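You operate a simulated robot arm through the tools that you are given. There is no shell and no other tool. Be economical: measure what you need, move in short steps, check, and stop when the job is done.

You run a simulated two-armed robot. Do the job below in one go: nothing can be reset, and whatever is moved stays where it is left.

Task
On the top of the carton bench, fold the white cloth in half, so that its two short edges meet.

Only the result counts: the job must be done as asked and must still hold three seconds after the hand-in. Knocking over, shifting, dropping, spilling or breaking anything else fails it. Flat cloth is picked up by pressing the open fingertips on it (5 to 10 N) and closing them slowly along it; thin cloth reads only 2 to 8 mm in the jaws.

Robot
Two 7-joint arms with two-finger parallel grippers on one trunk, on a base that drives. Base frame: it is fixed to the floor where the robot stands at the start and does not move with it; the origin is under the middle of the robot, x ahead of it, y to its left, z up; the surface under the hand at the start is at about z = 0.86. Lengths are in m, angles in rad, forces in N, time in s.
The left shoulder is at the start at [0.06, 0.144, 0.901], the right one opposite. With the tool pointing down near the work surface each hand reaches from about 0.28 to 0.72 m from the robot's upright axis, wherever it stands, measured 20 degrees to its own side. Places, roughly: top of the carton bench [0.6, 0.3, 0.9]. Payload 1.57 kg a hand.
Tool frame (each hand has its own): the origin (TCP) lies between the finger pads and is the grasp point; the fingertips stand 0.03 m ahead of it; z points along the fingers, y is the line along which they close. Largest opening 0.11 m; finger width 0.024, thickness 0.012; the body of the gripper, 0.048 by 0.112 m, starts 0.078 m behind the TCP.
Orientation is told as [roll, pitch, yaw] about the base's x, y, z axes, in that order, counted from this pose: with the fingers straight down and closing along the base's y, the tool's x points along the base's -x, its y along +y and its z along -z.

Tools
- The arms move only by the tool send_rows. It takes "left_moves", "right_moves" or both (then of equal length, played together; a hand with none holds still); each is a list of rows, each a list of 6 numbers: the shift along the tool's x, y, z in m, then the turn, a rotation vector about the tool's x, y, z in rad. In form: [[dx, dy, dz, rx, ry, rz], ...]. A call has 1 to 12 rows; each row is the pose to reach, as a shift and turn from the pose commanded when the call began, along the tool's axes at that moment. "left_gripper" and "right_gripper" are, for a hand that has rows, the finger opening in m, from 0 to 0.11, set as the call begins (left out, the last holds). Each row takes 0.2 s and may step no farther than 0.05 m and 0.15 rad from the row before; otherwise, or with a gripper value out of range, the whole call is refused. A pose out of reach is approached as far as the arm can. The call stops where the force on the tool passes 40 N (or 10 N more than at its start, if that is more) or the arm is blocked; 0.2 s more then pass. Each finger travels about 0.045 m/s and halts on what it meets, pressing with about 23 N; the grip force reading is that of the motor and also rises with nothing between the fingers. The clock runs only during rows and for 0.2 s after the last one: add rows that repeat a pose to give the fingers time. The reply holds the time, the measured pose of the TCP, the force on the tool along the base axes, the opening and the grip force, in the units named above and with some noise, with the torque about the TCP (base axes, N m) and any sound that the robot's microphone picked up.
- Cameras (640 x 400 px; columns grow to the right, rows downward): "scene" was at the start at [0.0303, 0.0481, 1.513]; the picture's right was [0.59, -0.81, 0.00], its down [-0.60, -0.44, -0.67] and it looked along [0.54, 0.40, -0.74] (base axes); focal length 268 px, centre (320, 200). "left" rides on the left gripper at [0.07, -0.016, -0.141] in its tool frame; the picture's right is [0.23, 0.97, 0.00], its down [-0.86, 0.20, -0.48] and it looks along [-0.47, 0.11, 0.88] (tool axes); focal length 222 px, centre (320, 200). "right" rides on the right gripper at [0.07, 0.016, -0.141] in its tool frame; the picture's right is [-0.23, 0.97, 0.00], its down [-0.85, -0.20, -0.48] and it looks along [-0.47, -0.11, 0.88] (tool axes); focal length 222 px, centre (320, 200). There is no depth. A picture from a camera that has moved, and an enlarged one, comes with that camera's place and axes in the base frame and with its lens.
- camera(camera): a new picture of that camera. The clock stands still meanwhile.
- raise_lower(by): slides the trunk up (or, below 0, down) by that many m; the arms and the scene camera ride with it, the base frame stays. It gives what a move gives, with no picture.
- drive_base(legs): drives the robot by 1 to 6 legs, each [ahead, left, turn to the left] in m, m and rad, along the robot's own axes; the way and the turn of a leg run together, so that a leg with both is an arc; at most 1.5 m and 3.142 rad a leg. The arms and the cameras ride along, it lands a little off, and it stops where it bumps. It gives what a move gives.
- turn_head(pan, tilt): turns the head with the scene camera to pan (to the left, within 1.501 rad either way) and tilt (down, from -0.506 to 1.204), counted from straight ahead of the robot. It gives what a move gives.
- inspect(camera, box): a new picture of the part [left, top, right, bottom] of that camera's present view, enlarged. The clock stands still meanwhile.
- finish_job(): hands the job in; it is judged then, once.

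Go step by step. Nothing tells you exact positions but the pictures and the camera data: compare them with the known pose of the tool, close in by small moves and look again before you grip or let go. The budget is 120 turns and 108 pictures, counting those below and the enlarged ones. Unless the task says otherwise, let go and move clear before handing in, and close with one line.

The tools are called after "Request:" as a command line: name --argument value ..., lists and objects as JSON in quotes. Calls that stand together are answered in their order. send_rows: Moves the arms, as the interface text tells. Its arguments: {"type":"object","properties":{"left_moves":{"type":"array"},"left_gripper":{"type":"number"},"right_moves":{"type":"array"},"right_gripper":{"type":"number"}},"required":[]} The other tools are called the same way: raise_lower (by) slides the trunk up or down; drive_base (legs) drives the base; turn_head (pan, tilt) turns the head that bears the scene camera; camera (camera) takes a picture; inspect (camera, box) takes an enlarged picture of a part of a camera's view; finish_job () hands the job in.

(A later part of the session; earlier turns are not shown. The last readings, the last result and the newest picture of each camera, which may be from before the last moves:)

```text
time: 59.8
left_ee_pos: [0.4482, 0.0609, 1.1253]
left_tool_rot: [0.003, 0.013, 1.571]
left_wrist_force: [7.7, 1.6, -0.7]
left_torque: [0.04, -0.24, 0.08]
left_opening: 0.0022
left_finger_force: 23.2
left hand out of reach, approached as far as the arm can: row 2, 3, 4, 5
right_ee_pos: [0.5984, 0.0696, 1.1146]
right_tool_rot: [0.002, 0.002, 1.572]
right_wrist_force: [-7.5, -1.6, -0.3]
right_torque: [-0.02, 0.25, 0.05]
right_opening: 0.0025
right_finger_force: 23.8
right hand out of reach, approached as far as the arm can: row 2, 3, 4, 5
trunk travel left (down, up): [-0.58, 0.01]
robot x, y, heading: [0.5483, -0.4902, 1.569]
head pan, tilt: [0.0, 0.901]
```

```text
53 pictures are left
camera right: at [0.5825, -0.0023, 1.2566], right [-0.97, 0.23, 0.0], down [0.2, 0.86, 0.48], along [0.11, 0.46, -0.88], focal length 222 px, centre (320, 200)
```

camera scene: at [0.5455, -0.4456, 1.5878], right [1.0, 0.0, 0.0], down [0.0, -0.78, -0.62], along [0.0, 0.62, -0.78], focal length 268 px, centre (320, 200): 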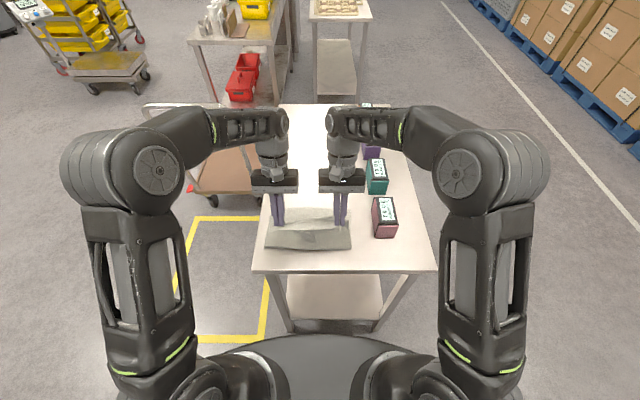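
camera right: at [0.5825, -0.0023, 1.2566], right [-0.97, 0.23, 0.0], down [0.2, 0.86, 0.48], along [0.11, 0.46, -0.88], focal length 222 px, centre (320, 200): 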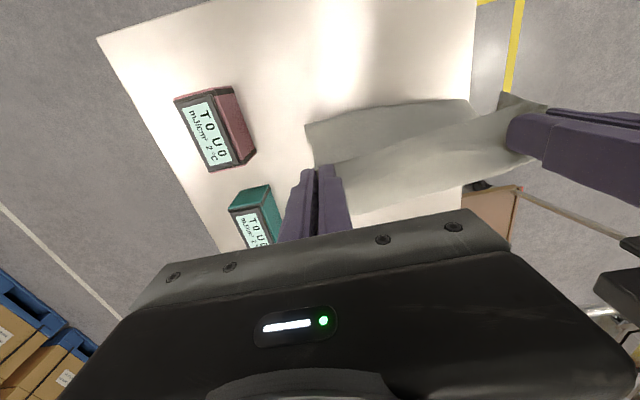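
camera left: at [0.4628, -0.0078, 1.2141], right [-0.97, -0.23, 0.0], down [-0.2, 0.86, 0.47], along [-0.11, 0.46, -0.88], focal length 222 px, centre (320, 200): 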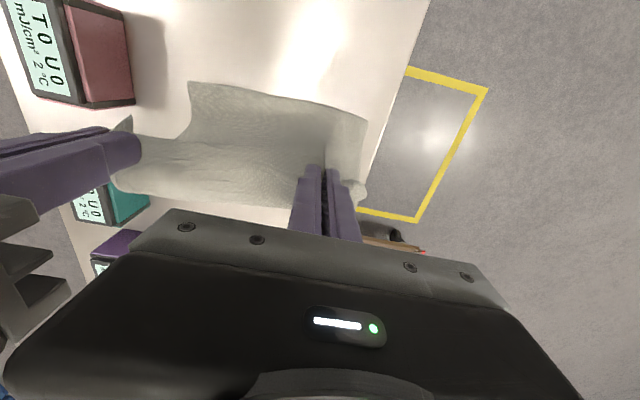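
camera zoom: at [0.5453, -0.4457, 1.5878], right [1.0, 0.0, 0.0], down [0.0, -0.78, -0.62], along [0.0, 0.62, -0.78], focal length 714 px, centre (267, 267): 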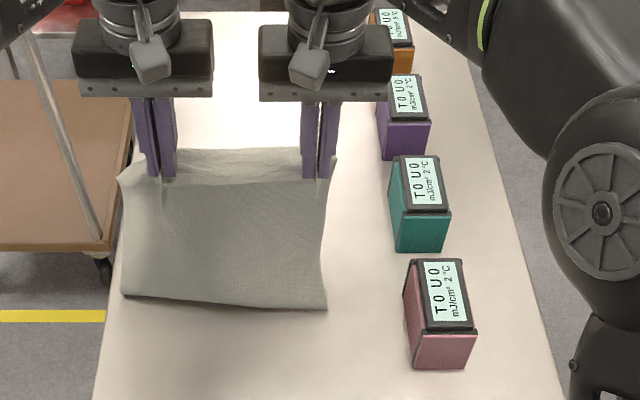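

A single layer is hanging with its toe still on the bench, which is good. Reach in height is better closer in, so I'll bring the hands to y≈-0.08 and z≈1.225 for the cloth to hang free.

Request:
send_rows --left_moves '[[0.025, 0, 0.0, 0, 0, 0], [0.05, 0, -0.01, 0, 0, 0], [0.075, 0, -0.025, 0, 0, 0], [0.1, 0, -0.045, 0, 0, 0], [0.125, 0, -0.07, 0, 0, 0], [0.139, 0, -0.095, 0, 0, 0], [0.139, 0, -0.105, 0, 0, 0], [0.139, 0, -0.105, 0, 0, 0]]' --right_moves '[[0.027, 0, 0.0, 0, 0, 0], [0.055, 0, -0.015, 0, 0, 0], [0.082, 0, -0.033, 0, 0, 0], [0.11, 0, -0.055, 0, 0, 0], [0.136, 0, -0.08, 0, 0, 0], [0.15, 0, -0.105, 0, 0, 0], [0.15, 0, -0.115, 0, 0, 0], [0.15, 0, -0.115, 0, 0, 0]]'

Request:
camera --camera "scene"

Request:
camera --camera "left"

```text
time: 61.2
left_ee_pos: [0.4228, -0.077, 1.1669]
left_tool_rot: [-0.021, 0.011, 1.6]
left_wrist_force: [17.1, 5.2, 0.6]
left_torque: [0.23, -0.57, 0.27]
left_opening: 0.0083
left_finger_force: 23.6
left hand out of reach, approached as far as the arm can: row 5, 6, 7
right_ee_pos: [0.5825, -0.0512, 1.1695]
right_tool_rot: [0.021, 0.001, 1.59]
right_wrist_force: [-18.3, -5.7, -0.6]
right_torque: [-0.18, 0.49, 0.11]
right_opening: 0.0029
right_finger_force: 22.9
right hand out of reach, approached as far as the arm can: row 5, 6, 7
trunk travel left (down, up): [-0.58, 0.01]
robot x, y, heading: [0.5513, -0.4925, 1.569]
head pan, tilt: [0.0, 0.901]
stopped in row 7 (right hand): the force on the tool passed its limit at 46 N (the readings are from after the stop); the commanded pose is now the measured one
```

```text
52 pictures are left
camera scene: at [0.5418, -0.4495, 1.588], right [1.0, 0.0, 0.0], down [0.0, -0.78, -0.62], along [0.0, 0.62, -0.78], focal length 268 px, centre (320, 200)
```

scene: 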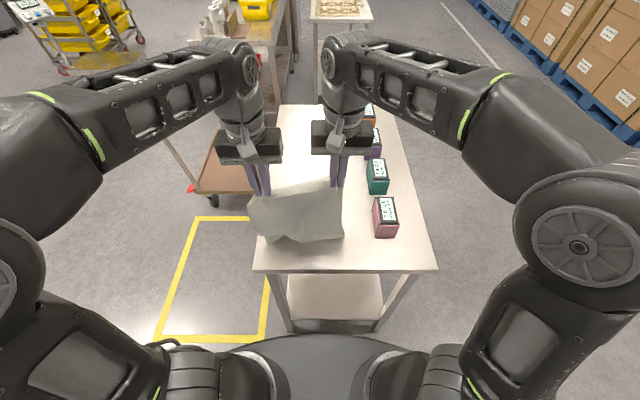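

```text
51 pictures are left
camera left: at [0.4375, -0.1457, 1.3105], right [-0.97, -0.26, -0.02], down [-0.23, 0.85, 0.46], along [-0.1, 0.45, -0.89], focal length 222 px, centre (320, 200)
```

left: 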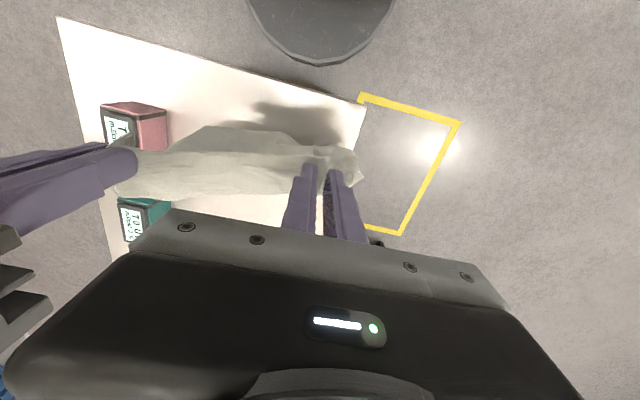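

The height limit is near 1.15 m and the hands were pulled out of step. I'll level them, ease the tension, and look at the grips.

Request:
send_rows --left_moves '[[0.001, -0.008, 0.012, 0, 0, 0.01], [0.002, -0.016, 0.025, 0, 0, 0.02], [0.003, -0.022, 0.04, 0, 0, 0.029], [0.003, -0.022, 0.047, 0, 0, 0.029], [0.003, -0.022, 0.047, 0, 0, 0.029]]' --right_moves '[[0.008, -0.003, 0.012, 0, 0, 0.01], [0.016, -0.006, 0.025, 0, 0, 0.019], [0.024, -0.01, 0.04, 0, 0, 0.019], [0.029, -0.0125, 0.05, 0, 0, 0.019], [0.029, -0.0125, 0.05, 0, 0, 0.019]]'

Request:
inspect --camera "scene" --box '[220, 100, 460, 250]'

Request:
inspect --camera "left" --box '[80, 80, 420, 260]'

Request:
inspect --camera "right" --box '[220, 80, 560, 260]'

```text
time: 62.5
left_ee_pos: [0.4475, -0.0777, 1.1206]
left_tool_rot: [-0.015, 0.015, 1.572]
left_wrist_force: [8.9, 1.1, -1.7]
left_torque: [0.04, -0.22, 0.14]
left_opening: 0.0021
left_finger_force: 22.5
right_ee_pos: [0.601, -0.0773, 1.1171]
right_tool_rot: [0.018, 0.0, 1.566]
right_wrist_force: [-8.4, -1.7, 0.3]
right_torque: [-0.05, 0.24, 0.0]
right_opening: 0.0025
right_finger_force: 23.3
trunk travel left (down, up): [-0.58, 0.01]
robot x, y, heading: [0.5484, -0.4922, 1.574]
head pan, tilt: [0.0, 0.901]
```

```text
2.67 times, centred on (340, 175) of scene
camera zoom: at [0.5452, -0.4458, 1.5878], right [1.0, 0.0, 0.0], down [0.0, -0.78, -0.62], along [0.0, 0.62, -0.78], focal length 714 px, centre (267, 267)
```

zoom: 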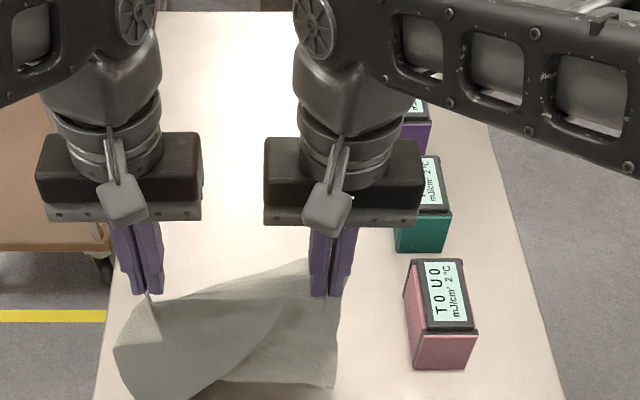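

```text
1.88 times, centred on (250, 170) of left
camera zoom: at [0.4605, -0.1461, 1.2635], right [-0.97, -0.23, -0.01], down [-0.21, 0.86, 0.46], along [-0.1, 0.45, -0.89], focal length 418 px, centre (452, 256)
```

zoom: 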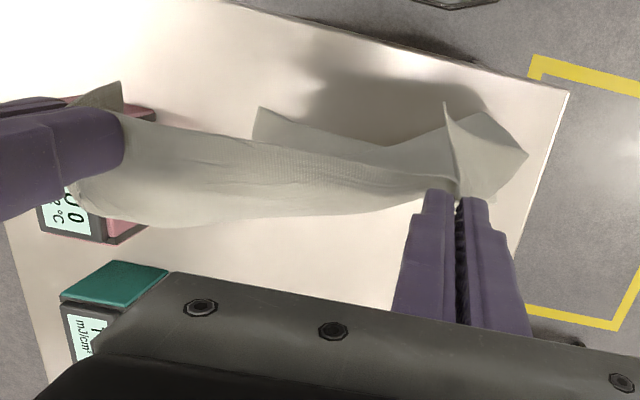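

```text
1.88 times, centred on (390, 170) of right
camera zoom: at [0.5869, -0.148, 1.2593], right [-0.97, 0.23, 0.02], down [0.21, 0.85, 0.47], along [0.09, 0.46, -0.88], focal length 418 px, centre (188, 256)
```

zoom: 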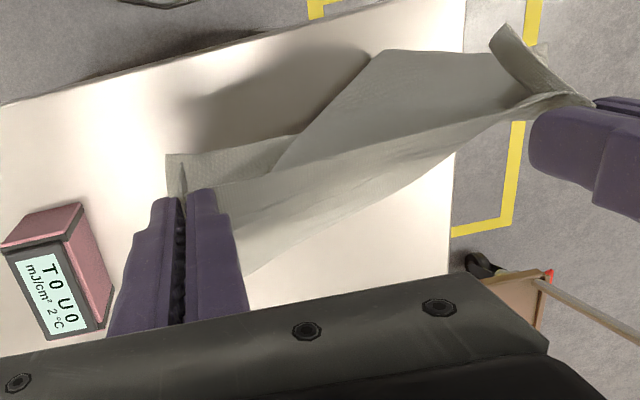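

The left hand seems to have two layers, giving a diagonal twist. I'll release the left only and keep the right corner, so the cloth can hang out and be re-spread.

Request:
send_rows --left_moves '[[0, 0, 0, 0, 0, 0], [0, 0, 0, 0, 0, 0], [0, 0, 0, 0, 0, 0], [0, 0, -0.02, 0, 0, 0], [0, 0.03, -0.03, 0, 0, 0], [0, 0.06, -0.03, 0, 0, 0]]' --left_gripper 0.06

Request:
inspect --camera "scene" --box '[200, 110, 460, 290]'

Request:
camera --camera "right"

```text
time: 63.9
left_ee_pos: [0.3846, -0.0755, 1.1482]
left_tool_rot: [-0.015, 0.017, 1.573]
left_wrist_force: [0.4, -0.3, -0.3]
left_torque: [0.02, -0.02, -0.01]
left_opening: 0.06
left_finger_force: 0.1
right_ee_pos: [0.6008, -0.0766, 1.1175]
right_tool_rot: [0.017, 0.001, 1.566]
right_wrist_force: [-1.2, -0.8, 0.3]
right_torque: [-0.01, -0.01, 0.03]
right_opening: 0.0025
right_finger_force: 23.3
trunk travel left (down, up): [-0.58, 0.01]
robot x, y, heading: [0.547, -0.4932, 1.577]
head pan, tilt: [0.0, 0.901]
```

```text
2.22 times, centred on (330, 200) of scene
camera zoom: at [0.5449, -0.4458, 1.5878], right [1.0, 0.0, 0.0], down [0.0, -0.78, -0.62], along [0.0, 0.62, -0.78], focal length 596 px, centre (298, 200)
```

zoom: 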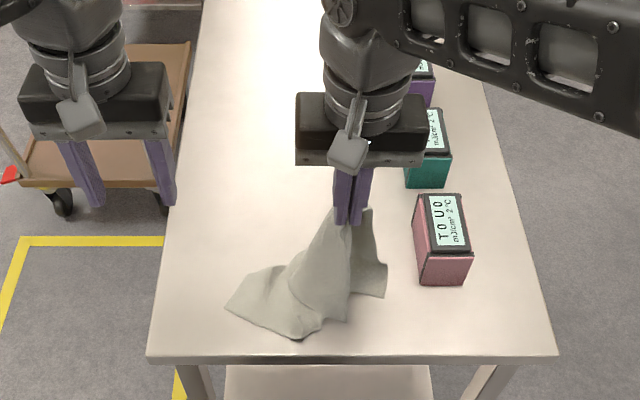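

```text
46 pictures are left
camera right: at [0.5866, -0.1479, 1.2594], right [-0.97, 0.23, 0.02], down [0.21, 0.86, 0.47], along [0.1, 0.46, -0.88], focal length 222 px, centre (320, 200)
```

right: 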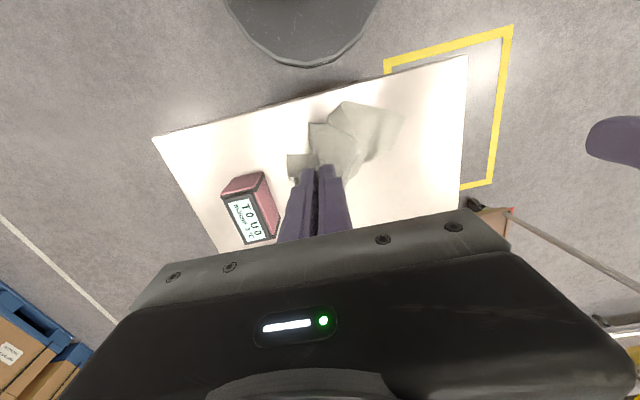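

The cloth hangs from the right corner only. I'll carry it out over the bench and drag it back low toward me so it trails out flat.

Request:
send_rows --left_moves '[[0, 0.02, 0, 0, 0, 0], [0, 0.05, 0, 0, 0, 0], [0, 0.08, 0, 0, 0, 0], [0, 0.11, 0, 0, 0, 0], [0, 0.13, 0, 0, 0, 0], [0, 0.13, 0, 0, 0, 0], [0, 0.13, 0, 0, 0, 0], [0, 0.13, 0, 0, 0, 0]]' --right_moves '[[-0.02, 0.01, 0, 0, 0, 0], [-0.05, 0.02, 0.005, 0, 0, 0], [-0.08, 0.03, 0.01, 0, 0, 0], [-0.115, 0.04, 0.02, 0, 0, 0], [-0.15, 0.04, 0.03, 0, 0, 0], [-0.185, 0.04, 0.04, 0, 0, 0], [-0.22, 0.04, 0.05, 0, 0, 0], [-0.25, 0.04, 0.06, 0, 0, 0]]'

Request:
inspect --camera "scene" --box '[200, 110, 460, 290]'

```text
time: 65.7
left_ee_pos: [0.2548, -0.0779, 1.1463]
left_tool_rot: [-0.016, 0.016, 1.573]
left_wrist_force: [-0.2, -0.6, -0.9]
left_torque: [0.03, -0.01, 0.02]
left_opening: 0.0602
left_finger_force: 0.0
right_ee_pos: [0.5614, 0.1079, 1.0782]
right_tool_rot: [0.021, 0.0, 1.565]
right_wrist_force: [0.2, -0.3, -1.0]
right_torque: [0.02, -0.02, -0.03]
right_opening: 0.0026
right_finger_force: 22.8
right hand out of reach, approached as far as the arm can: row 7, 8
trunk travel left (down, up): [-0.58, 0.01]
robot x, y, heading: [0.5491, -0.4953, 1.571]
head pan, tilt: [0.0, 0.901]
```

```text
2.22 times, centred on (330, 200) of scene
camera zoom: at [0.5447, -0.4453, 1.5878], right [1.0, 0.0, 0.0], down [0.0, -0.78, -0.62], along [0.0, 0.62, -0.78], focal length 596 px, centre (298, 200)
```

zoom: 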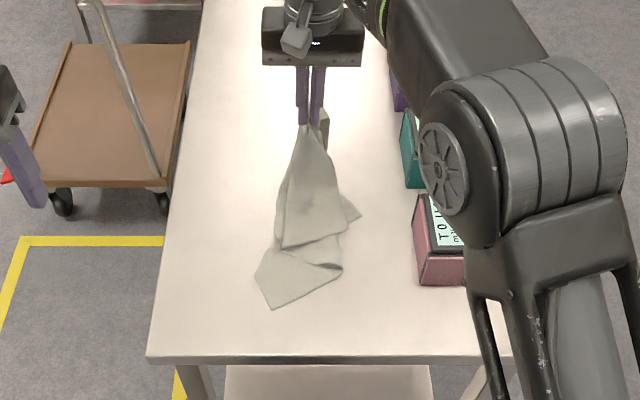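

It trails toward me reasonably well. Continuing to lay it away from me, low and slow, should straighten it before I set the corner down.

Request:
send_rows --right_moves '[[-0.005, 0.015, 0.025, 0, 0, 0], [-0.01, 0.03, 0.05, 0, 0, 0], [-0.02, 0.04, 0.075, 0, 0, 0], [-0.035, 0.05, 0.1, 0, 0, 0], [-0.05, 0.06, 0.12, 0, 0, 0], [-0.065, 0.06, 0.135, 0, 0, 0], [-0.08, 0.06, 0.145, 0, 0, 0], [-0.095, 0.06, 0.15, 0, 0, 0], [-0.105, 0.06, 0.155, 0, 0, 0], [-0.105, 0.06, 0.155, 0, 0, 0]]'

Request:
inspect --camera "scene" --box '[200, 110, 460, 290]'

```text
time: 67.8
left_ee_pos: [0.2571, -0.0779, 1.1454]
left_tool_rot: [-0.015, 0.017, 1.573]
left_wrist_force: [-0.1, 0.2, 1.1]
left_torque: [-0.02, 0.01, 0.05]
left_opening: 0.0598
left_finger_force: 0.1
right_ee_pos: [0.5225, 0.1703, 0.9268]
right_tool_rot: [0.018, 0.0, 1.565]
right_wrist_force: [-0.3, -1.2, 0.5]
right_torque: [-0.03, 0.0, 0.02]
right_opening: 0.0025
right_finger_force: 23.4
right hand out of reach, approached as far as the arm can: row 5, 6, 7, 8, 9, 10
trunk travel left (down, up): [-0.58, 0.01]
robot x, y, heading: [0.5468, -0.4928, 1.571]
head pan, tilt: [0.0, 0.901]
```

```text
2.22 times, centred on (330, 200) of scene
camera zoom: at [0.5456, -0.4452, 1.5878], right [1.0, 0.0, 0.0], down [0.0, -0.78, -0.62], along [0.0, 0.62, -0.78], focal length 596 px, centre (298, 200)
```

zoom: 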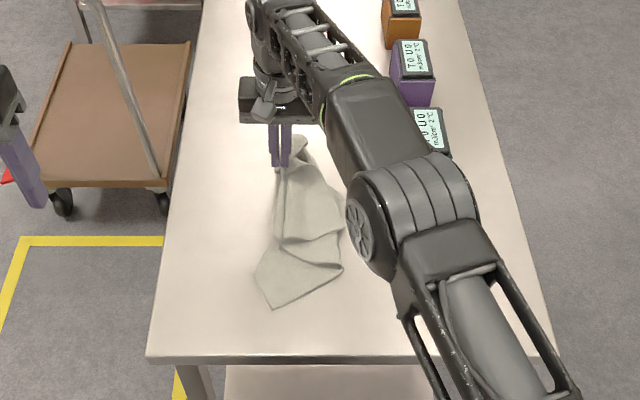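

The toe no longer moves at this reach. I'll set the corner down, clear the arm, and look at which corners are exposed.

Request:
send_rows --right_moves '[[0, 0, 0.025, 0, 0, 0], [0, 0, 0.025, 0, 0, 0], [0, 0, 0.025, 0, 0, 0]]' --right_gripper 0.03

Request:
send_rows --right_moves '[[0, 0, -0.04, 0, 0, 0], [0, 0, -0.08, 0, 0, 0], [0.03, -0.02, -0.12, 0, 0, 0], [0.07, -0.05, -0.15, 0, 0, 0], [0.11, -0.09, -0.18, 0, 0, 0], [0.14, -0.13, -0.2, 0, 0, 0], [0.17, -0.17, -0.2, 0, 0, 0], [0.2, -0.21, -0.2, 0, 0, 0], [0.23, -0.25, -0.2, 0, 0, 0]]'

Request:
inspect --camera "scene" --box '[250, 150, 390, 260]'

```text
time: 68.7
left_ee_pos: [0.2547, -0.0771, 1.1461]
left_tool_rot: [-0.013, 0.018, 1.572]
left_wrist_force: [0.2, -0.6, 0.9]
left_torque: [0.03, 0.01, 0.02]
left_opening: 0.0603
left_finger_force: 0.0
right_ee_pos: [0.5223, 0.1695, 0.9042]
right_tool_rot: [0.021, 0.003, 1.566]
right_wrist_force: [-0.6, -0.3, 0.3]
right_torque: [0.0, 0.0, 0.02]
right_opening: 0.0302
right_finger_force: 0.1
trunk travel left (down, up): [-0.58, 0.01]
robot x, y, heading: [0.5504, -0.4911, 1.568]
head pan, tilt: [0.0, 0.901]
```

```text
refused: row 3 steps farther than a row can; nothing moved
```

```text
3.64 times, centred on (320, 205) of scene
camera zoom: at [0.5453, -0.4454, 1.5878], right [1.0, 0.0, 0.0], down [0.0, -0.78, -0.62], along [0.0, 0.62, -0.78], focal length 974 px, centre (320, 182)
```

zoom: 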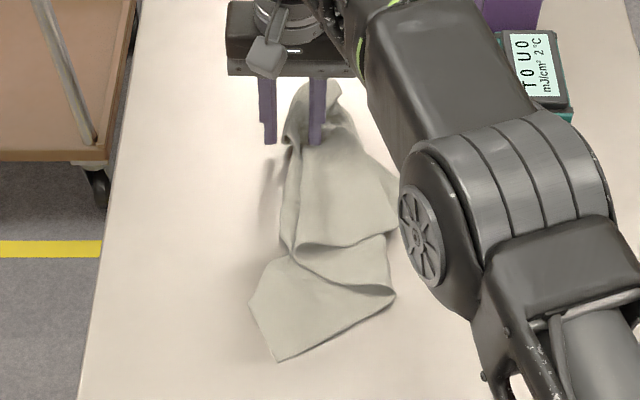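

Request:
send_rows --right_moves '[[0, 0, -0.04, 0, 0, 0], [0, 0, -0.08, 0, 0, 0], [0.02, -0.01, -0.11, 0, 0, 0], [0.04, -0.03, -0.14, 0, 0, 0], [0.07, -0.06, -0.16, 0, 0, 0], [0.1, -0.09, -0.18, 0, 0, 0], [0.13, -0.12, -0.19, 0, 0, 0], [0.16, -0.15, -0.19, 0, 0, 0], [0.19, -0.18, -0.19, 0, 0, 0], [0.22, -0.21, -0.19, 0, 0, 0]]'

Request:
inspect --camera "scene" --box '[250, 150, 390, 260]'

```text
time: 70.8
left_ee_pos: [0.2559, -0.0787, 1.146]
left_tool_rot: [-0.014, 0.016, 1.572]
left_wrist_force: [-0.1, -0.4, -0.2]
left_torque: [0.03, 0.01, 0.01]
left_opening: 0.0599
left_finger_force: 0.1
right_ee_pos: [0.7349, -0.0486, 1.0907]
right_tool_rot: [0.018, 0.002, 1.566]
right_wrist_force: [-0.2, 0.2, 0.1]
right_torque: [-0.01, 0.01, -0.01]
right_opening: 0.03
right_finger_force: 0.1
right hand out of reach, approached as far as the arm can: row 2, 3
trunk travel left (down, up): [-0.58, 0.01]
robot x, y, heading: [0.548, -0.4936, 1.573]
head pan, tilt: [0.0, 0.901]
```

```text
3.64 times, centred on (320, 205) of scene
camera zoom: at [0.5462, -0.4466, 1.5878], right [1.0, 0.0, 0.0], down [0.0, -0.78, -0.62], along [0.0, 0.62, -0.78], focal length 974 px, centre (320, 182)
```

zoom: 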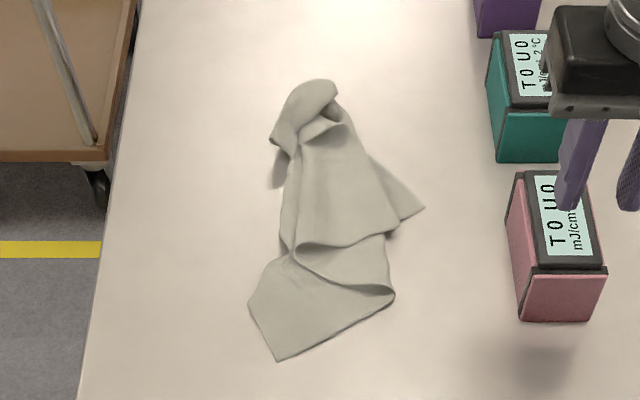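

Two neighbouring corners are exposed: C near me at (0.511, -0.061) and D on the right at (0.643, 0.096). I'll take C with the left hand and D with the right, then stretch that edge; first I'll move above them.

Request:
send_rows --left_moves '[[-0.005, -0.04, 0, 0, 0, 0], [-0.01, -0.08, 0, 0, 0, 0], [-0.02, -0.12, 0, 0, 0, 0], [-0.03, -0.16, 0.01, 0, 0, 0], [-0.04, -0.2, 0.03, 0, 0, 0], [-0.047, -0.235, 0.06, 0, 0, 0], [-0.047, -0.271, 0.09, 0, 0, 0], [-0.047, -0.271, 0.13, 0, 0, 0], [-0.047, -0.271, 0.17, 0, 0, 0], [-0.047, -0.271, 0.2, 0, 0, 0]]' --right_moves '[[-0.02, 0.03, 0, 0, 0, 0], [-0.05, 0.06, 0, 0, 0, 0], [-0.08, 0.09, 0, 0, 0, 0], [-0.11, 0.113, 0, 0, 0, 0], [-0.149, 0.113, 0.01, 0, 0, 0], [-0.149, 0.113, 0.04, 0, 0, 0], [-0.149, 0.113, 0.08, 0, 0, 0], [-0.149, 0.113, 0.11, 0, 0, 0], [-0.149, 0.113, 0.14, 0, 0, 0], [-0.149, 0.113, 0.15, 0, 0, 0]]' --left_gripper 0.04 --right_gripper 0.035

Request:
camera --camera "left"

Request:
camera --camera "right"

```text
time: 73.0
left_ee_pos: [0.5254, -0.0318, 0.9493]
left_tool_rot: [-0.014, 0.015, 1.574]
left_wrist_force: [0.1, 0.6, 0.0]
left_torque: [-0.01, 0.03, 0.04]
left_opening: 0.0398
left_finger_force: 0.0
right_ee_pos: [0.6166, 0.1008, 0.9415]
right_tool_rot: [0.017, 0.002, 1.566]
right_wrist_force: [-0.6, -0.2, 0.4]
right_torque: [0.01, -0.01, 0.02]
right_opening: 0.0352
right_finger_force: 0.0
trunk travel left (down, up): [-0.58, 0.01]
robot x, y, heading: [0.5489, -0.4911, 1.57]
head pan, tilt: [0.0, 0.901]
```

```text
41 pictures are left
camera left: at [0.5392, -0.1005, 1.0912], right [-0.97, -0.23, -0.01], down [-0.21, 0.86, 0.46], along [-0.1, 0.45, -0.89], focal length 222 px, centre (320, 200)
```

left: 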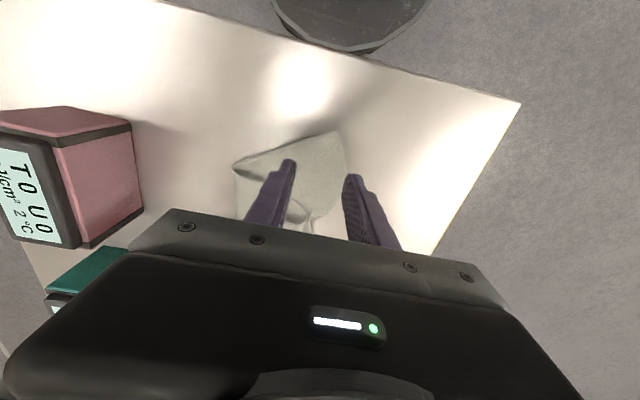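

```text
40 pictures are left
camera right: at [0.6053, 0.0302, 1.0838], right [-0.97, 0.23, 0.02], down [0.21, 0.86, 0.47], along [0.1, 0.46, -0.88], focal length 222 px, centre (320, 200)
```

right: 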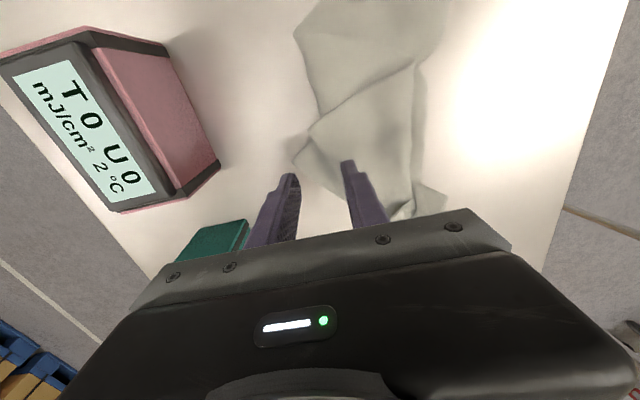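

C is straddled well. D shows only a small right-angled triangle beside the main sheet, so I'll turn the right hand about 50° so both fingertips land on that triangle.

Request:
send_rows --left_moves '[[0, 0, 0.015, 0, 0, 0], [0, 0, 0.03, 0, 0, 0], [0, 0, 0.04, 0, 0, 0], [0, 0, 0.05, 0, 0, 0], [0, 0, 0.054, 0, 0, 0], [0, 0, 0.054, 0, 0, 0], [0, 0, 0.054, 0, 0, 0]]' --right_moves '[[-0.002, -0.001, 0, 0, 0, 0.145], [-0.004, -0.002, 0, 0, 0, 0.29], [-0.006, -0.003, 0, 0, 0, 0.435], [-0.008, -0.004, 0, 0, 0, 0.58], [-0.01, -0.0045, 0, 0, 0, 0.725], [-0.01, -0.0045, 0.015, 0, 0, 0.87], [-0.01, -0.0045, 0.025, 0, 0, 0.87]]' --right_gripper 0.03

Request:
inspect --camera "right" --box '[200, 80, 460, 240]'

Request:
inspect --camera "left" --box '[180, 80, 420, 230]'

```text
time: 74.7
left_ee_pos: [0.5288, -0.0323, 0.8977]
left_tool_rot: [-0.013, 0.018, 1.572]
left_wrist_force: [0.2, -1.0, -0.5]
left_torque: [-0.01, 0.01, -0.01]
left_opening: 0.0398
left_finger_force: 0.1
right_ee_pos: [0.6261, 0.1114, 0.9172]
right_tool_rot: [0.011, 0.015, 0.693]
right_wrist_force: [0.4, -0.6, -0.3]
right_torque: [0.02, 0.02, 0.01]
right_opening: 0.0302
right_finger_force: 0.0
trunk travel left (down, up): [-0.58, 0.01]
robot x, y, heading: [0.5476, -0.4915, 1.568]
head pan, tilt: [0.0, 0.901]
```

```text
2.46 times, centred on (330, 160) of right
camera zoom: at [0.5648, 0.078, 1.0603], right [-0.45, 0.89, 0.01], down [0.79, 0.39, 0.46], along [0.41, 0.21, -0.89], focal length 547 px, centre (295, 298)
```

zoom: 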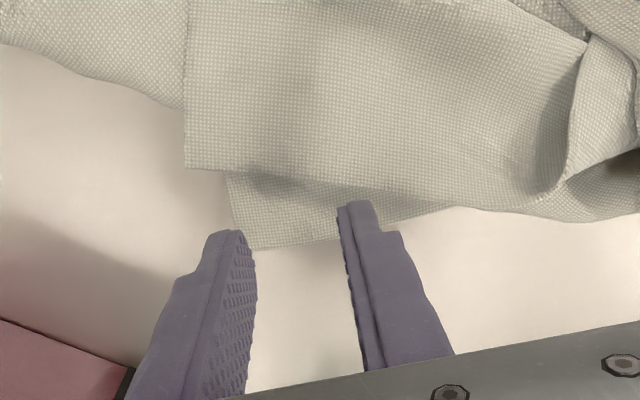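

```text
2.67 times, centred on (300, 155) of left
camera zoom: at [0.5426, -0.1018, 1.0382], right [-0.97, -0.23, -0.01], down [-0.21, 0.86, 0.46], along [-0.1, 0.45, -0.89], focal length 592 px, centre (373, 320)
```

zoom: 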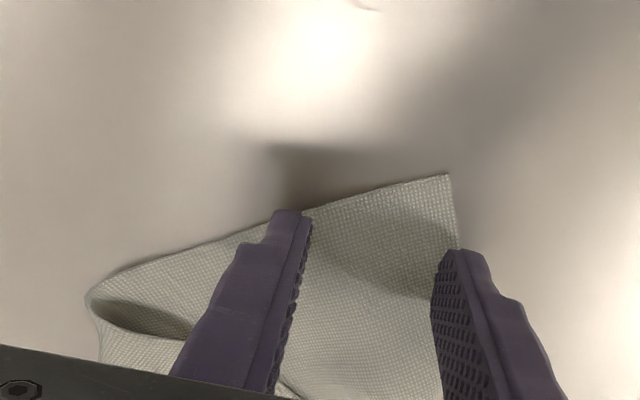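

The close-up shows two stacked corners near D, an upper one, E, at (0.623, 0.068) and a lower one. Instead I'll grip C with the left hand, where it is single-layered, and pull it toward me to open the S-folds.

Request:
send_rows --left_moves '[[0, 0, 0.003, 0, 0, 0], [0, 0, 0.005, 0, 0, 0], [0, 0, 0.0062, 0, 0, 0], [0, 0, 0.0062, 0, 0, 0]]' --right_moves '[[0, 0, -0.03, 0, 0, 0], [0, 0, -0.06, 0, 0, 0], [0, 0, -0.09, 0, 0, 0], [0, 0, -0.12, 0, 0, 0]]' --left_gripper 0.038

```text
time: 75.7
left_ee_pos: [0.5305, -0.0331, 0.8915]
left_tool_rot: [-0.016, 0.012, 1.573]
left_wrist_force: [-1.5, -1.9, 27.3]
left_torque: [0.11, 0.76, 0.05]
left_opening: 0.0383
left_finger_force: 1.0
right_ee_pos: [0.6285, 0.1077, 1.0379]
right_tool_rot: [0.01, 0.015, 0.695]
right_wrist_force: [0.0, 0.1, 0.1]
right_torque: [0.01, 0.02, 0.02]
right_opening: 0.0302
right_finger_force: 0.0
trunk travel left (down, up): [-0.58, 0.01]
robot x, y, heading: [0.5451, -0.4917, 1.581]
head pan, tilt: [0.0, 0.901]
```

Request:
send_rows --left_moves '[[0, 0, -0.0018, 0, 0, 0], [0, 0, -0.0018, 0, 0, 0]]' --left_gripper 0.03

Request:
send_rows --left_moves '[[0, 0, 0, 0, 0, 0], [0, 0, 0, 0, 0, 0]]' --left_gripper 0.02

Request:
send_rows --left_moves '[[0, 0, 0, 0, 0, 0], [0, 0, 0, 0, 0, 0]]' --left_gripper 0.01

Request:
send_rows --left_moves '[[0, 0, 0, 0, 0, 0], [0, 0, 0, 0, 0, 0], [0, 0, 0, 0, 0, 0]]' --left_gripper 0.0

```text
time: 76.2
left_ee_pos: [0.5294, -0.034, 0.8923]
left_tool_rot: [-0.016, 0.016, 1.574]
left_wrist_force: [-0.8, 3.0, 15.5]
left_torque: [0.23, 0.36, -0.07]
left_opening: 0.0305
left_finger_force: 0.1
right_ee_pos: [0.6288, 0.1088, 1.0366]
right_tool_rot: [0.01, 0.016, 0.696]
right_wrist_force: [-0.2, 0.8, 1.2]
right_torque: [0.04, 0.02, 0.01]
right_opening: 0.0302
right_finger_force: 0.2
trunk travel left (down, up): [-0.58, 0.01]
robot x, y, heading: [0.5502, -0.4896, 1.57]
head pan, tilt: [0.0, 0.901]
```

```text
time: 76.8
left_ee_pos: [0.5288, -0.0343, 0.8918]
left_tool_rot: [-0.014, 0.016, 1.572]
left_wrist_force: [0.4, 0.1, 14.5]
left_torque: [0.14, 0.25, 0.03]
left_opening: 0.0203
left_finger_force: 0.1
right_ee_pos: [0.6286, 0.1088, 1.0366]
right_tool_rot: [0.011, 0.016, 0.695]
right_wrist_force: [-0.9, -0.1, -0.5]
right_torque: [0.02, 0.01, 0.02]
right_opening: 0.03
right_finger_force: 0.0
trunk travel left (down, up): [-0.58, 0.01]
robot x, y, heading: [0.548, -0.4909, 1.573]
head pan, tilt: [0.0, 0.901]
```

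```text
time: 77.5
left_ee_pos: [0.5306, -0.0353, 0.8926]
left_tool_rot: [-0.017, 0.016, 1.574]
left_wrist_force: [-0.3, 0.2, 12.6]
left_torque: [0.1, 0.12, 0.0]
left_opening: 0.0103
left_finger_force: 0.0
right_ee_pos: [0.6289, 0.1084, 1.0353]
right_tool_rot: [0.011, 0.015, 0.695]
right_wrist_force: [-0.1, 0.7, -0.8]
right_torque: [-0.02, -0.01, 0.0]
right_opening: 0.0302
right_finger_force: 0.2
trunk travel left (down, up): [-0.58, 0.01]
robot x, y, heading: [0.5505, -0.4954, 1.569]
head pan, tilt: [0.0, 0.901]
```

```text
time: 78.2
left_ee_pos: [0.5299, -0.0345, 0.891]
left_tool_rot: [-0.015, 0.015, 1.572]
left_wrist_force: [-0.4, -1.2, 8.9]
left_torque: [0.02, 0.08, 0.02]
left_opening: 0.0027
left_finger_force: 23.2
right_ee_pos: [0.6283, 0.1095, 1.036]
right_tool_rot: [0.01, 0.016, 0.694]
right_wrist_force: [-0.6, 0.5, 0.5]
right_torque: [-0.03, 0.02, -0.03]
right_opening: 0.0297
right_finger_force: 0.1
trunk travel left (down, up): [-0.58, 0.01]
robot x, y, heading: [0.55, -0.4914, 1.57]
head pan, tilt: [0.0, 0.901]
```

C is gripped at 2.7 mm. I'll pull it toward me and slightly left, low over the bench, to open the folds.

Request:
send_rows --left_moves '[[0, 0, -0.012, 0, 0, 0], [0.015, 0.006, -0.015, 0, 0, 0], [0.03, 0.012, -0.015, 0, 0, 0], [0.045, 0.018, -0.015, 0, 0, 0], [0.06, 0.024, -0.015, 0, 0, 0], [0.075, 0.03, -0.015, 0, 0, 0], [0.09, 0.036, -0.015, 0, 0, 0], [0.105, 0.042, -0.015, 0, 0, 0], [0.12, 0.048, -0.015, 0, 0, 0], [0.135, 0.054, -0.015, 0, 0, 0], [0.15, 0.06, -0.015, 0, 0, 0]]' --right_moves '[[0, 0, 0, 0, 0, 0], [0, 0, 0, 0, 0, 0], [0.0, -0.02, -0.01, 0, 0, 0], [0.0, -0.04, -0.02, 0, 0, 0], [0.0, -0.06, -0.03, 0, 0, 0], [0.0, -0.08, -0.03, 0, 0, 0], [0.0, -0.1, -0.03, 0, 0, 0], [0.0, -0.12, -0.03, 0, 0, 0], [0.0, -0.14, -0.03, 0, 0, 0], [0.0, -0.16, -0.03, 0, 0, 0], [0.0, -0.16, -0.03, 0, 0, 0]]'

Request:
inspect --camera "scene" --box '[240, 140, 400, 280]'

```text
time: 80.7
left_ee_pos: [0.47, -0.1856, 0.9083]
left_tool_rot: [-0.014, 0.017, 1.574]
left_wrist_force: [-0.2, -0.3, 0.2]
left_torque: [0.02, 0.0, 0.01]
left_opening: 0.0024
left_finger_force: 22.4
right_ee_pos: [0.7301, -0.0104, 1.0646]
right_tool_rot: [0.011, 0.016, 0.696]
right_wrist_force: [0.6, 0.5, 0.5]
right_torque: [-0.02, -0.02, 0.02]
right_opening: 0.0301
right_finger_force: 0.0
trunk travel left (down, up): [-0.58, 0.01]
robot x, y, heading: [0.5498, -0.491, 1.572]
head pan, tilt: [0.0, 0.901]
```

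```text
2.86 times, centred on (320, 210) of scene
camera zoom: at [0.5449, -0.4458, 1.5878], right [1.0, 0.0, 0.0], down [0.0, -0.78, -0.62], along [0.0, 0.62, -0.78], focal length 766 px, centre (320, 171)
```

zoom: 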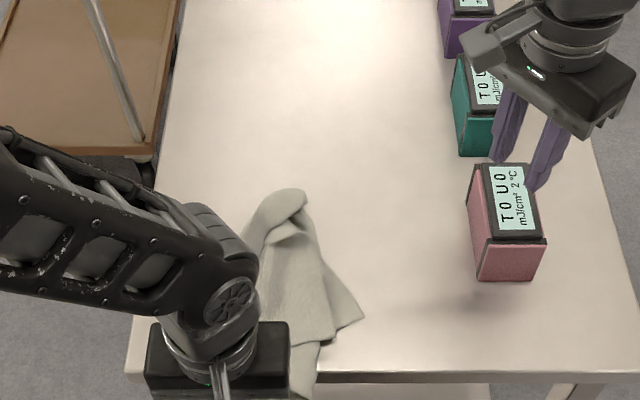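

The folds moved as one: the cloth is folded along its A–C diagonal, with both other corners stacked to the right. I'll bring the right hand over the far end A so I can stretch that diagonal between the hands.

Request:
send_rows --right_moves '[[0.018, 0.036, 0, 0, 0, -0.146], [0.036, 0.071, 0, 0, 0, -0.292], [0.054, 0.107, 0, 0, 0, -0.438], [0.072, 0.143, 0, 0, 0, -0.584], [0.09, 0.178, 0, 0, 0, -0.73], [0.108, 0.214, 0, 0, 0, -0.876], [0.108, 0.214, 0.03, 0, 0, -0.876], [0.108, 0.214, 0.06, 0, 0, -0.876], [0.108, 0.214, 0.09, 0, 0, -0.876], [0.108, 0.214, 0.115, 0, 0, -0.876]]' --right_gripper 0.06

Request:
camera --camera "right"

```text
time: 82.8
left_ee_pos: [0.4695, -0.1847, 0.9077]
left_tool_rot: [-0.014, 0.017, 1.572]
left_wrist_force: [-0.4, 0.0, -0.5]
left_torque: [-0.02, 0.02, 0.04]
left_opening: 0.0023
left_finger_force: 22.7
right_ee_pos: [0.5101, 0.0854, 0.9532]
right_tool_rot: [0.018, 0.0, 1.57]
right_wrist_force: [0.3, -1.0, -0.8]
right_torque: [0.06, -0.02, -0.04]
right_opening: 0.0598
right_finger_force: 0.1
trunk travel left (down, up): [-0.58, 0.01]
robot x, y, heading: [0.5483, -0.491, 1.573]
head pan, tilt: [0.0, 0.901]
```

```text
36 pictures are left
camera right: at [0.4967, 0.0143, 1.0958], right [-0.97, 0.23, 0.02], down [0.21, 0.86, 0.47], along [0.09, 0.46, -0.88], focal length 222 px, centre (320, 200)
```

right: 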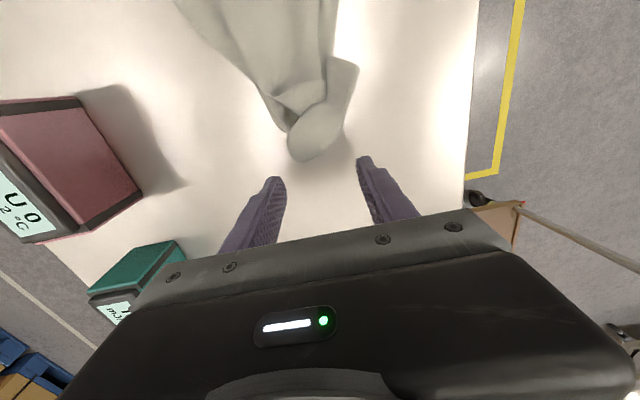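

The lump at A sits between the fingers, about 3 cm nearer me. I'll move over it, lower and close.

Request:
send_rows --right_moves '[[0.015, -0.002, 0.0, 0, 0, 0], [0.03, -0.002, 0.015, 0, 0, 0], [0.03, -0.002, 0.035, 0, 0, 0], [0.03, -0.002, 0.05, 0, 0, 0], [0.03, -0.002, 0.058, 0, 0, 0]]'

Request:
send_rows --right_moves '[[0, 0, 0, 0, 0, 0], [0, 0, 0, 0, 0, 0], [0, 0, 0, 0, 0, 0], [0, 0, 0, 0, 0, 0], [0, 0, 0, 0, 0, 0], [0, 0, 0, 0, 0, 0]]' --right_gripper 0.0

```text
time: 84.0
left_ee_pos: [0.4709, -0.1851, 0.9085]
left_tool_rot: [-0.014, 0.019, 1.573]
left_wrist_force: [-1.1, -0.1, 0.1]
left_torque: [-0.01, 0.0, -0.01]
left_opening: 0.0026
left_finger_force: 23.1
right_ee_pos: [0.5092, 0.0525, 0.897]
right_tool_rot: [0.019, 0.002, 1.571]
right_wrist_force: [-0.7, 0.7, 0.5]
right_torque: [-0.01, 0.02, 0.01]
right_opening: 0.06
right_finger_force: 0.1
trunk travel left (down, up): [-0.58, 0.01]
robot x, y, heading: [0.5458, -0.4903, 1.568]
head pan, tilt: [0.0, 0.901]
```

```text
time: 85.5
left_ee_pos: [0.4695, -0.1854, 0.9076]
left_tool_rot: [-0.013, 0.015, 1.573]
left_wrist_force: [1.0, 0.6, -0.1]
left_torque: [0.03, 0.02, -0.01]
left_opening: 0.0027
left_finger_force: 22.9
right_ee_pos: [0.5097, 0.052, 0.8976]
right_tool_rot: [0.021, 0.002, 1.57]
right_wrist_force: [-2.2, -0.5, 6.7]
right_torque: [-0.06, 0.03, 0.02]
right_opening: 0.0058
right_finger_force: 22.9
trunk travel left (down, up): [-0.58, 0.01]
robot x, y, heading: [0.5465, -0.4924, 1.573]
head pan, tilt: [0.0, 0.901]
```

A is gripped at 5.8 mm. I'll lift both hands and stretch the diagonal gently.

Request:
send_rows --left_moves '[[0, 0, -0.03, 0, 0, 0], [0, 0, -0.06, 0, 0, 0], [0, 0, -0.09, 0, 0, 0], [0, 0, -0.1, 0, 0, 0], [0, 0, -0.1, 0, 0, 0], [0, 0, -0.1, 0, 0, 0], [0.01, 0, -0.1, 0, 0, 0], [0.02, 0, -0.1, 0, 0, 0], [0.02, 0, -0.1, 0, 0, 0]]' --right_moves '[[0, 0, -0.03, 0, 0, 0], [-0.015, 0, -0.06, 0, 0, 0], [-0.03, 0, -0.09, 0, 0, 0], [-0.045, 0, -0.11, 0, 0, 0], [-0.06, 0, -0.11, 0, 0, 0], [-0.075, 0, -0.11, 0, 0, 0], [-0.09, 0, -0.11, 0, 0, 0], [-0.1, 0, -0.11, 0, 0, 0], [-0.1, 0, -0.11, 0, 0, 0]]'

Request:
inspect --camera "scene" --box '[220, 120, 420, 290]'

```text
time: 87.5
left_ee_pos: [0.4694, -0.1998, 1.0103]
left_tool_rot: [-0.02, 0.009, 1.572]
left_wrist_force: [4.0, 27.7, -0.7]
left_torque: [0.84, -0.12, -0.03]
left_opening: 0.0027
left_finger_force: 23.1
right_ee_pos: [0.5093, 0.1348, 1.0061]
right_tool_rot: [0.018, 0.007, 1.572]
right_wrist_force: [-3.6, -29.0, -0.5]
right_torque: [-0.78, 0.12, -0.16]
right_opening: 0.0056
right_finger_force: 22.6
right hand out of reach, approached as far as the arm can: row 7, 8, 9
trunk travel left (down, up): [-0.58, 0.01]
robot x, y, heading: [0.5472, -0.4906, 1.578]
head pan, tilt: [0.0, 0.901]
```

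```text
2.35 times, centred on (320, 205) of scene
camera zoom: at [0.5454, -0.4456, 1.5878], right [1.0, 0.0, 0.0], down [0.0, -0.78, -0.62], along [0.0, 0.62, -0.78], focal length 630 px, centre (320, 188)
```

zoom: 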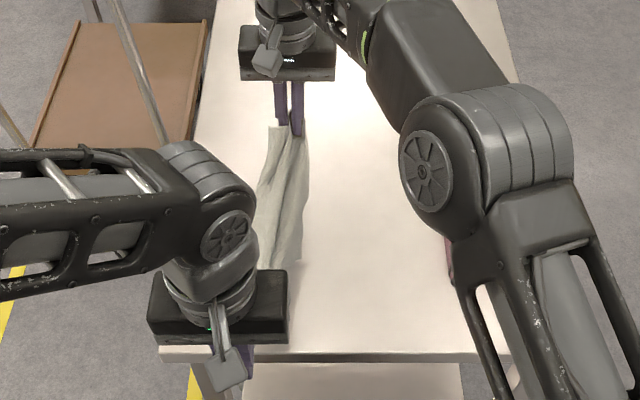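

It's taut at 0.335 m separation with both sides hanging. I'll check from the wrist cameras how the sides fall.

Request:
camera --camera "right"

Request:
camera --camera "left"

```text
34 pictures are left
camera right: at [0.4967, 0.0643, 1.1481], right [-0.97, 0.23, 0.02], down [0.21, 0.86, 0.47], along [0.09, 0.46, -0.88], focal length 222 px, centre (320, 200)
```

right: 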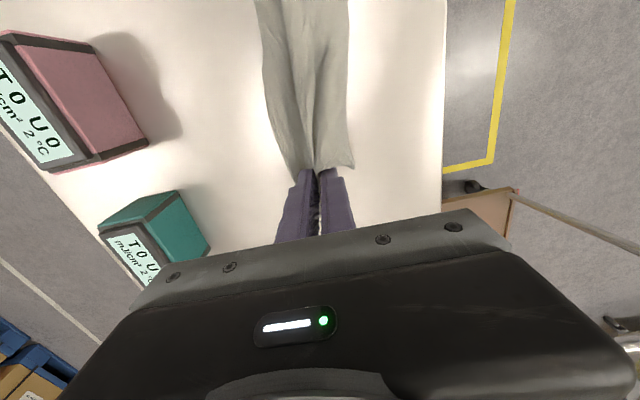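

```text
33 pictures are left
camera left: at [0.4819, -0.2689, 1.1535], right [-0.97, -0.23, -0.02], down [-0.21, 0.86, 0.47], along [-0.09, 0.46, -0.88], focal length 222 px, centre (320, 200)
```

left: 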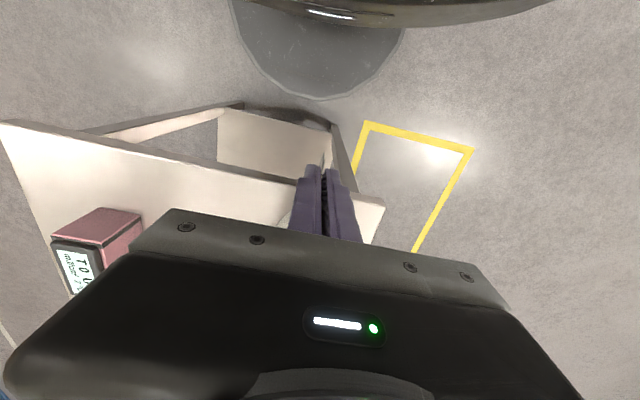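

I'll lower it while moving left, so both hanging layers trail out to the right of the taut line as a clean triangle.

Request:
send_rows --left_moves '[[-0.006, 0.0, 0.02, 0, 0, 0], [-0.012, 0.005, 0.04, 0, 0, 0], [-0.02, 0.02, 0.06, 0, 0, 0], [-0.025, 0.04, 0.075, 0, 0, 0], [-0.03, 0.055, 0.085, 0, 0, 0], [-0.03, 0.07, 0.095, 0, 0, 0], [-0.03, 0.08, 0.1, 0, 0, 0], [-0.03, 0.09, 0.104, 0, 0, 0], [-0.03, 0.09, 0.104, 0, 0, 0]]' --right_moves '[[-0.002, 0.0, 0.02, 0, 0, 0], [-0.007, 0.005, 0.04, 0, 0, 0], [-0.015, 0.02, 0.06, 0, 0, 0], [-0.02, 0.04, 0.075, 0, 0, 0], [-0.025, 0.055, 0.085, 0, 0, 0], [-0.025, 0.07, 0.095, 0, 0, 0], [-0.025, 0.08, 0.1, 0, 0, 0], [-0.025, 0.09, 0.104, 0, 0, 0], [-0.025, 0.09, 0.104, 0, 0, 0]]'

Request:
inspect --camera "scene" --box '[240, 140, 400, 280]'

```text
time: 89.5
left_ee_pos: [0.379, -0.1732, 0.9013]
left_tool_rot: [-0.013, 0.017, 1.573]
left_wrist_force: [2.4, 9.4, 0.2]
left_torque: [0.22, -0.07, -0.05]
left_opening: 0.0022
left_finger_force: 22.7
right_ee_pos: [0.4351, 0.1345, 0.9072]
right_tool_rot: [0.02, -0.002, 1.571]
right_wrist_force: [-1.0, -7.6, 0.5]
right_torque: [-0.22, 0.04, -0.07]
right_opening: 0.0054
right_finger_force: 23.0
right hand out of reach, approached as far as the arm can: row 4, 5, 6, 7, 8, 9
trunk travel left (down, up): [-0.58, 0.01]
robot x, y, heading: [0.5491, -0.4954, 1.566]
head pan, tilt: [0.0, 0.901]
```

```text
2.86 times, centred on (320, 210) of scene
camera zoom: at [0.5449, -0.4457, 1.5878], right [1.0, 0.0, 0.0], down [0.0, -0.78, -0.62], along [0.0, 0.62, -0.78], focal length 766 px, centre (320, 171)
```

zoom: 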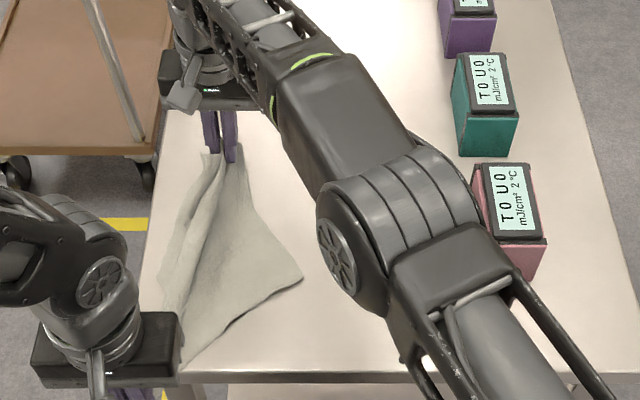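

The cloth opened nicely: corner E is now exposed alone at about (0.523, -0.022), and C–E looks like a short edge. I'll keep C in the left hand, release A with the right, and go over E.

Request:
send_rows --right_moves '[[0, 0, 0, 0, 0, 0], [0, 0, 0, 0, 0, 0], [0, 0, 0, 0, 0, 0], [0.01, 0, -0.04, 0, 0, 0], [0.03, -0.01, -0.08, 0, 0, 0], [0.06, -0.02, -0.09, 0, 0, 0], [0.095, -0.035, -0.09, 0, 0, 0], [0.13, -0.05, -0.09, 0, 0, 0], [0.1525, -0.058, -0.07, 0, 0, 0], [0.1525, -0.058, -0.045, 0, 0, 0]]' --right_gripper 0.04

Request:
camera --camera "right"

Request:
inspect --camera "scene" --box '[240, 140, 400, 280]'

```text
time: 91.7
left_ee_pos: [0.3785, -0.1732, 0.9029]
left_tool_rot: [-0.015, 0.018, 1.572]
left_wrist_force: [0.1, 0.1, -0.9]
left_torque: [0.05, 0.02, 0.0]
left_opening: 0.0027
left_finger_force: 23.1
right_ee_pos: [0.4945, -0.0185, 0.952]
right_tool_rot: [0.02, 0.003, 1.571]
right_wrist_force: [0.2, 1.0, 0.3]
right_torque: [0.01, 0.01, -0.02]
right_opening: 0.0398
right_finger_force: 0.1
trunk travel left (down, up): [-0.58, 0.01]
robot x, y, heading: [0.5489, -0.4866, 1.573]
head pan, tilt: [0.0, 0.901]
```

```text
31 pictures are left
camera right: at [0.4811, -0.0899, 1.0937], right [-0.97, 0.23, 0.02], down [0.21, 0.86, 0.47], along [0.09, 0.46, -0.88], focal length 222 px, centre (320, 200)
```

right: 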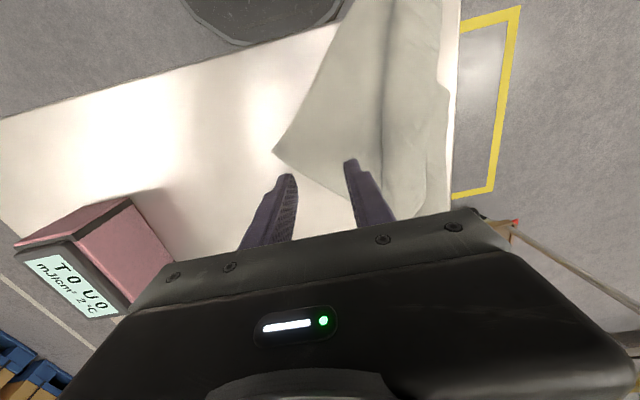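

```text
2.86 times, centred on (320, 210) of scene
camera zoom: at [0.5452, -0.4451, 1.5878], right [1.0, 0.0, 0.0], down [0.0, -0.78, -0.62], along [0.0, 0.62, -0.78], focal length 766 px, centre (320, 171)
```

zoom: 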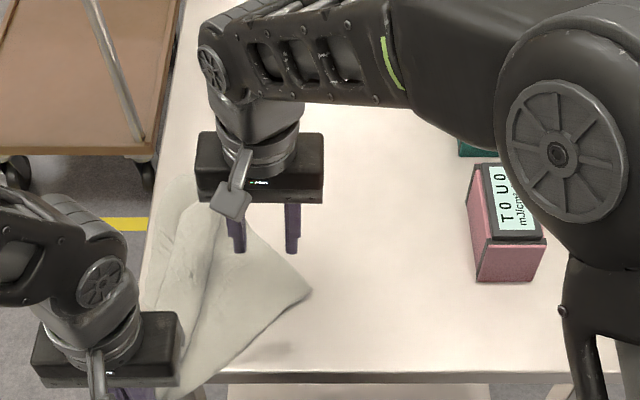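

E is at (0.537, -0.035), and C–E measures about 0.25 m, so it's a short edge. I'll turn the right hand so its fingers close along that edge and lower onto the corner.

Request:
send_rows --right_moves '[[0.005, -0.003, 0, 0, 0, -0.135], [0.01, -0.006, 0, 0, 0, -0.27], [0.015, -0.009, 0, 0, 0, -0.405], [0.02, -0.0125, 0.01, 0, 0, -0.54], [0.0255, -0.0125, 0.025, 0, 0, -0.67], [0.0255, -0.0125, 0.04, 0, 0, -0.785], [0.0255, -0.0125, 0.052, 0, 0, -0.785]]' --right_gripper 0.038

Request:
inspect --camera "right" --box '[200, 80, 460, 240]'

```text
time: 93.2
left_ee_pos: [0.3786, -0.1741, 0.9017]
left_tool_rot: [-0.014, 0.018, 1.572]
left_wrist_force: [-0.5, 0.0, -0.9]
left_torque: [-0.01, -0.01, 0.02]
left_opening: 0.0024
left_finger_force: 23.1
right_ee_pos: [0.5039, -0.0426, 0.8995]
right_tool_rot: [0.014, -0.01, 2.36]
right_wrist_force: [-0.1, -0.3, -0.3]
right_torque: [0.02, -0.01, 0.03]
right_opening: 0.0383
right_finger_force: 0.1
trunk travel left (down, up): [-0.58, 0.01]
robot x, y, heading: [0.5504, -0.4932, 1.574]
head pan, tilt: [0.0, 0.901]
```

```text
2.46 times, centred on (330, 160) of right
camera zoom: at [0.5456, -0.1041, 1.0402], right [-0.85, -0.53, 0.02], down [-0.46, 0.75, 0.49], along [-0.27, 0.4, -0.87], focal length 547 px, centre (295, 298)
```

zoom: 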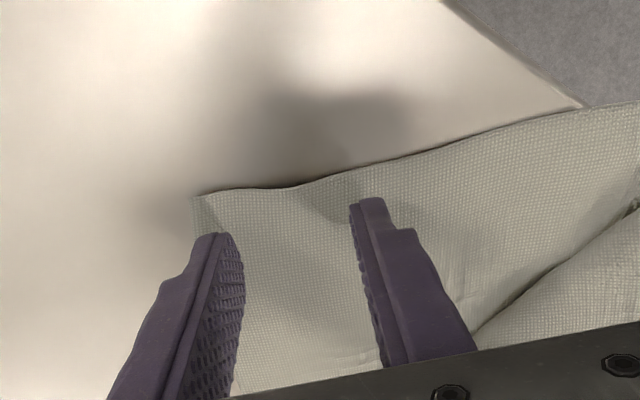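

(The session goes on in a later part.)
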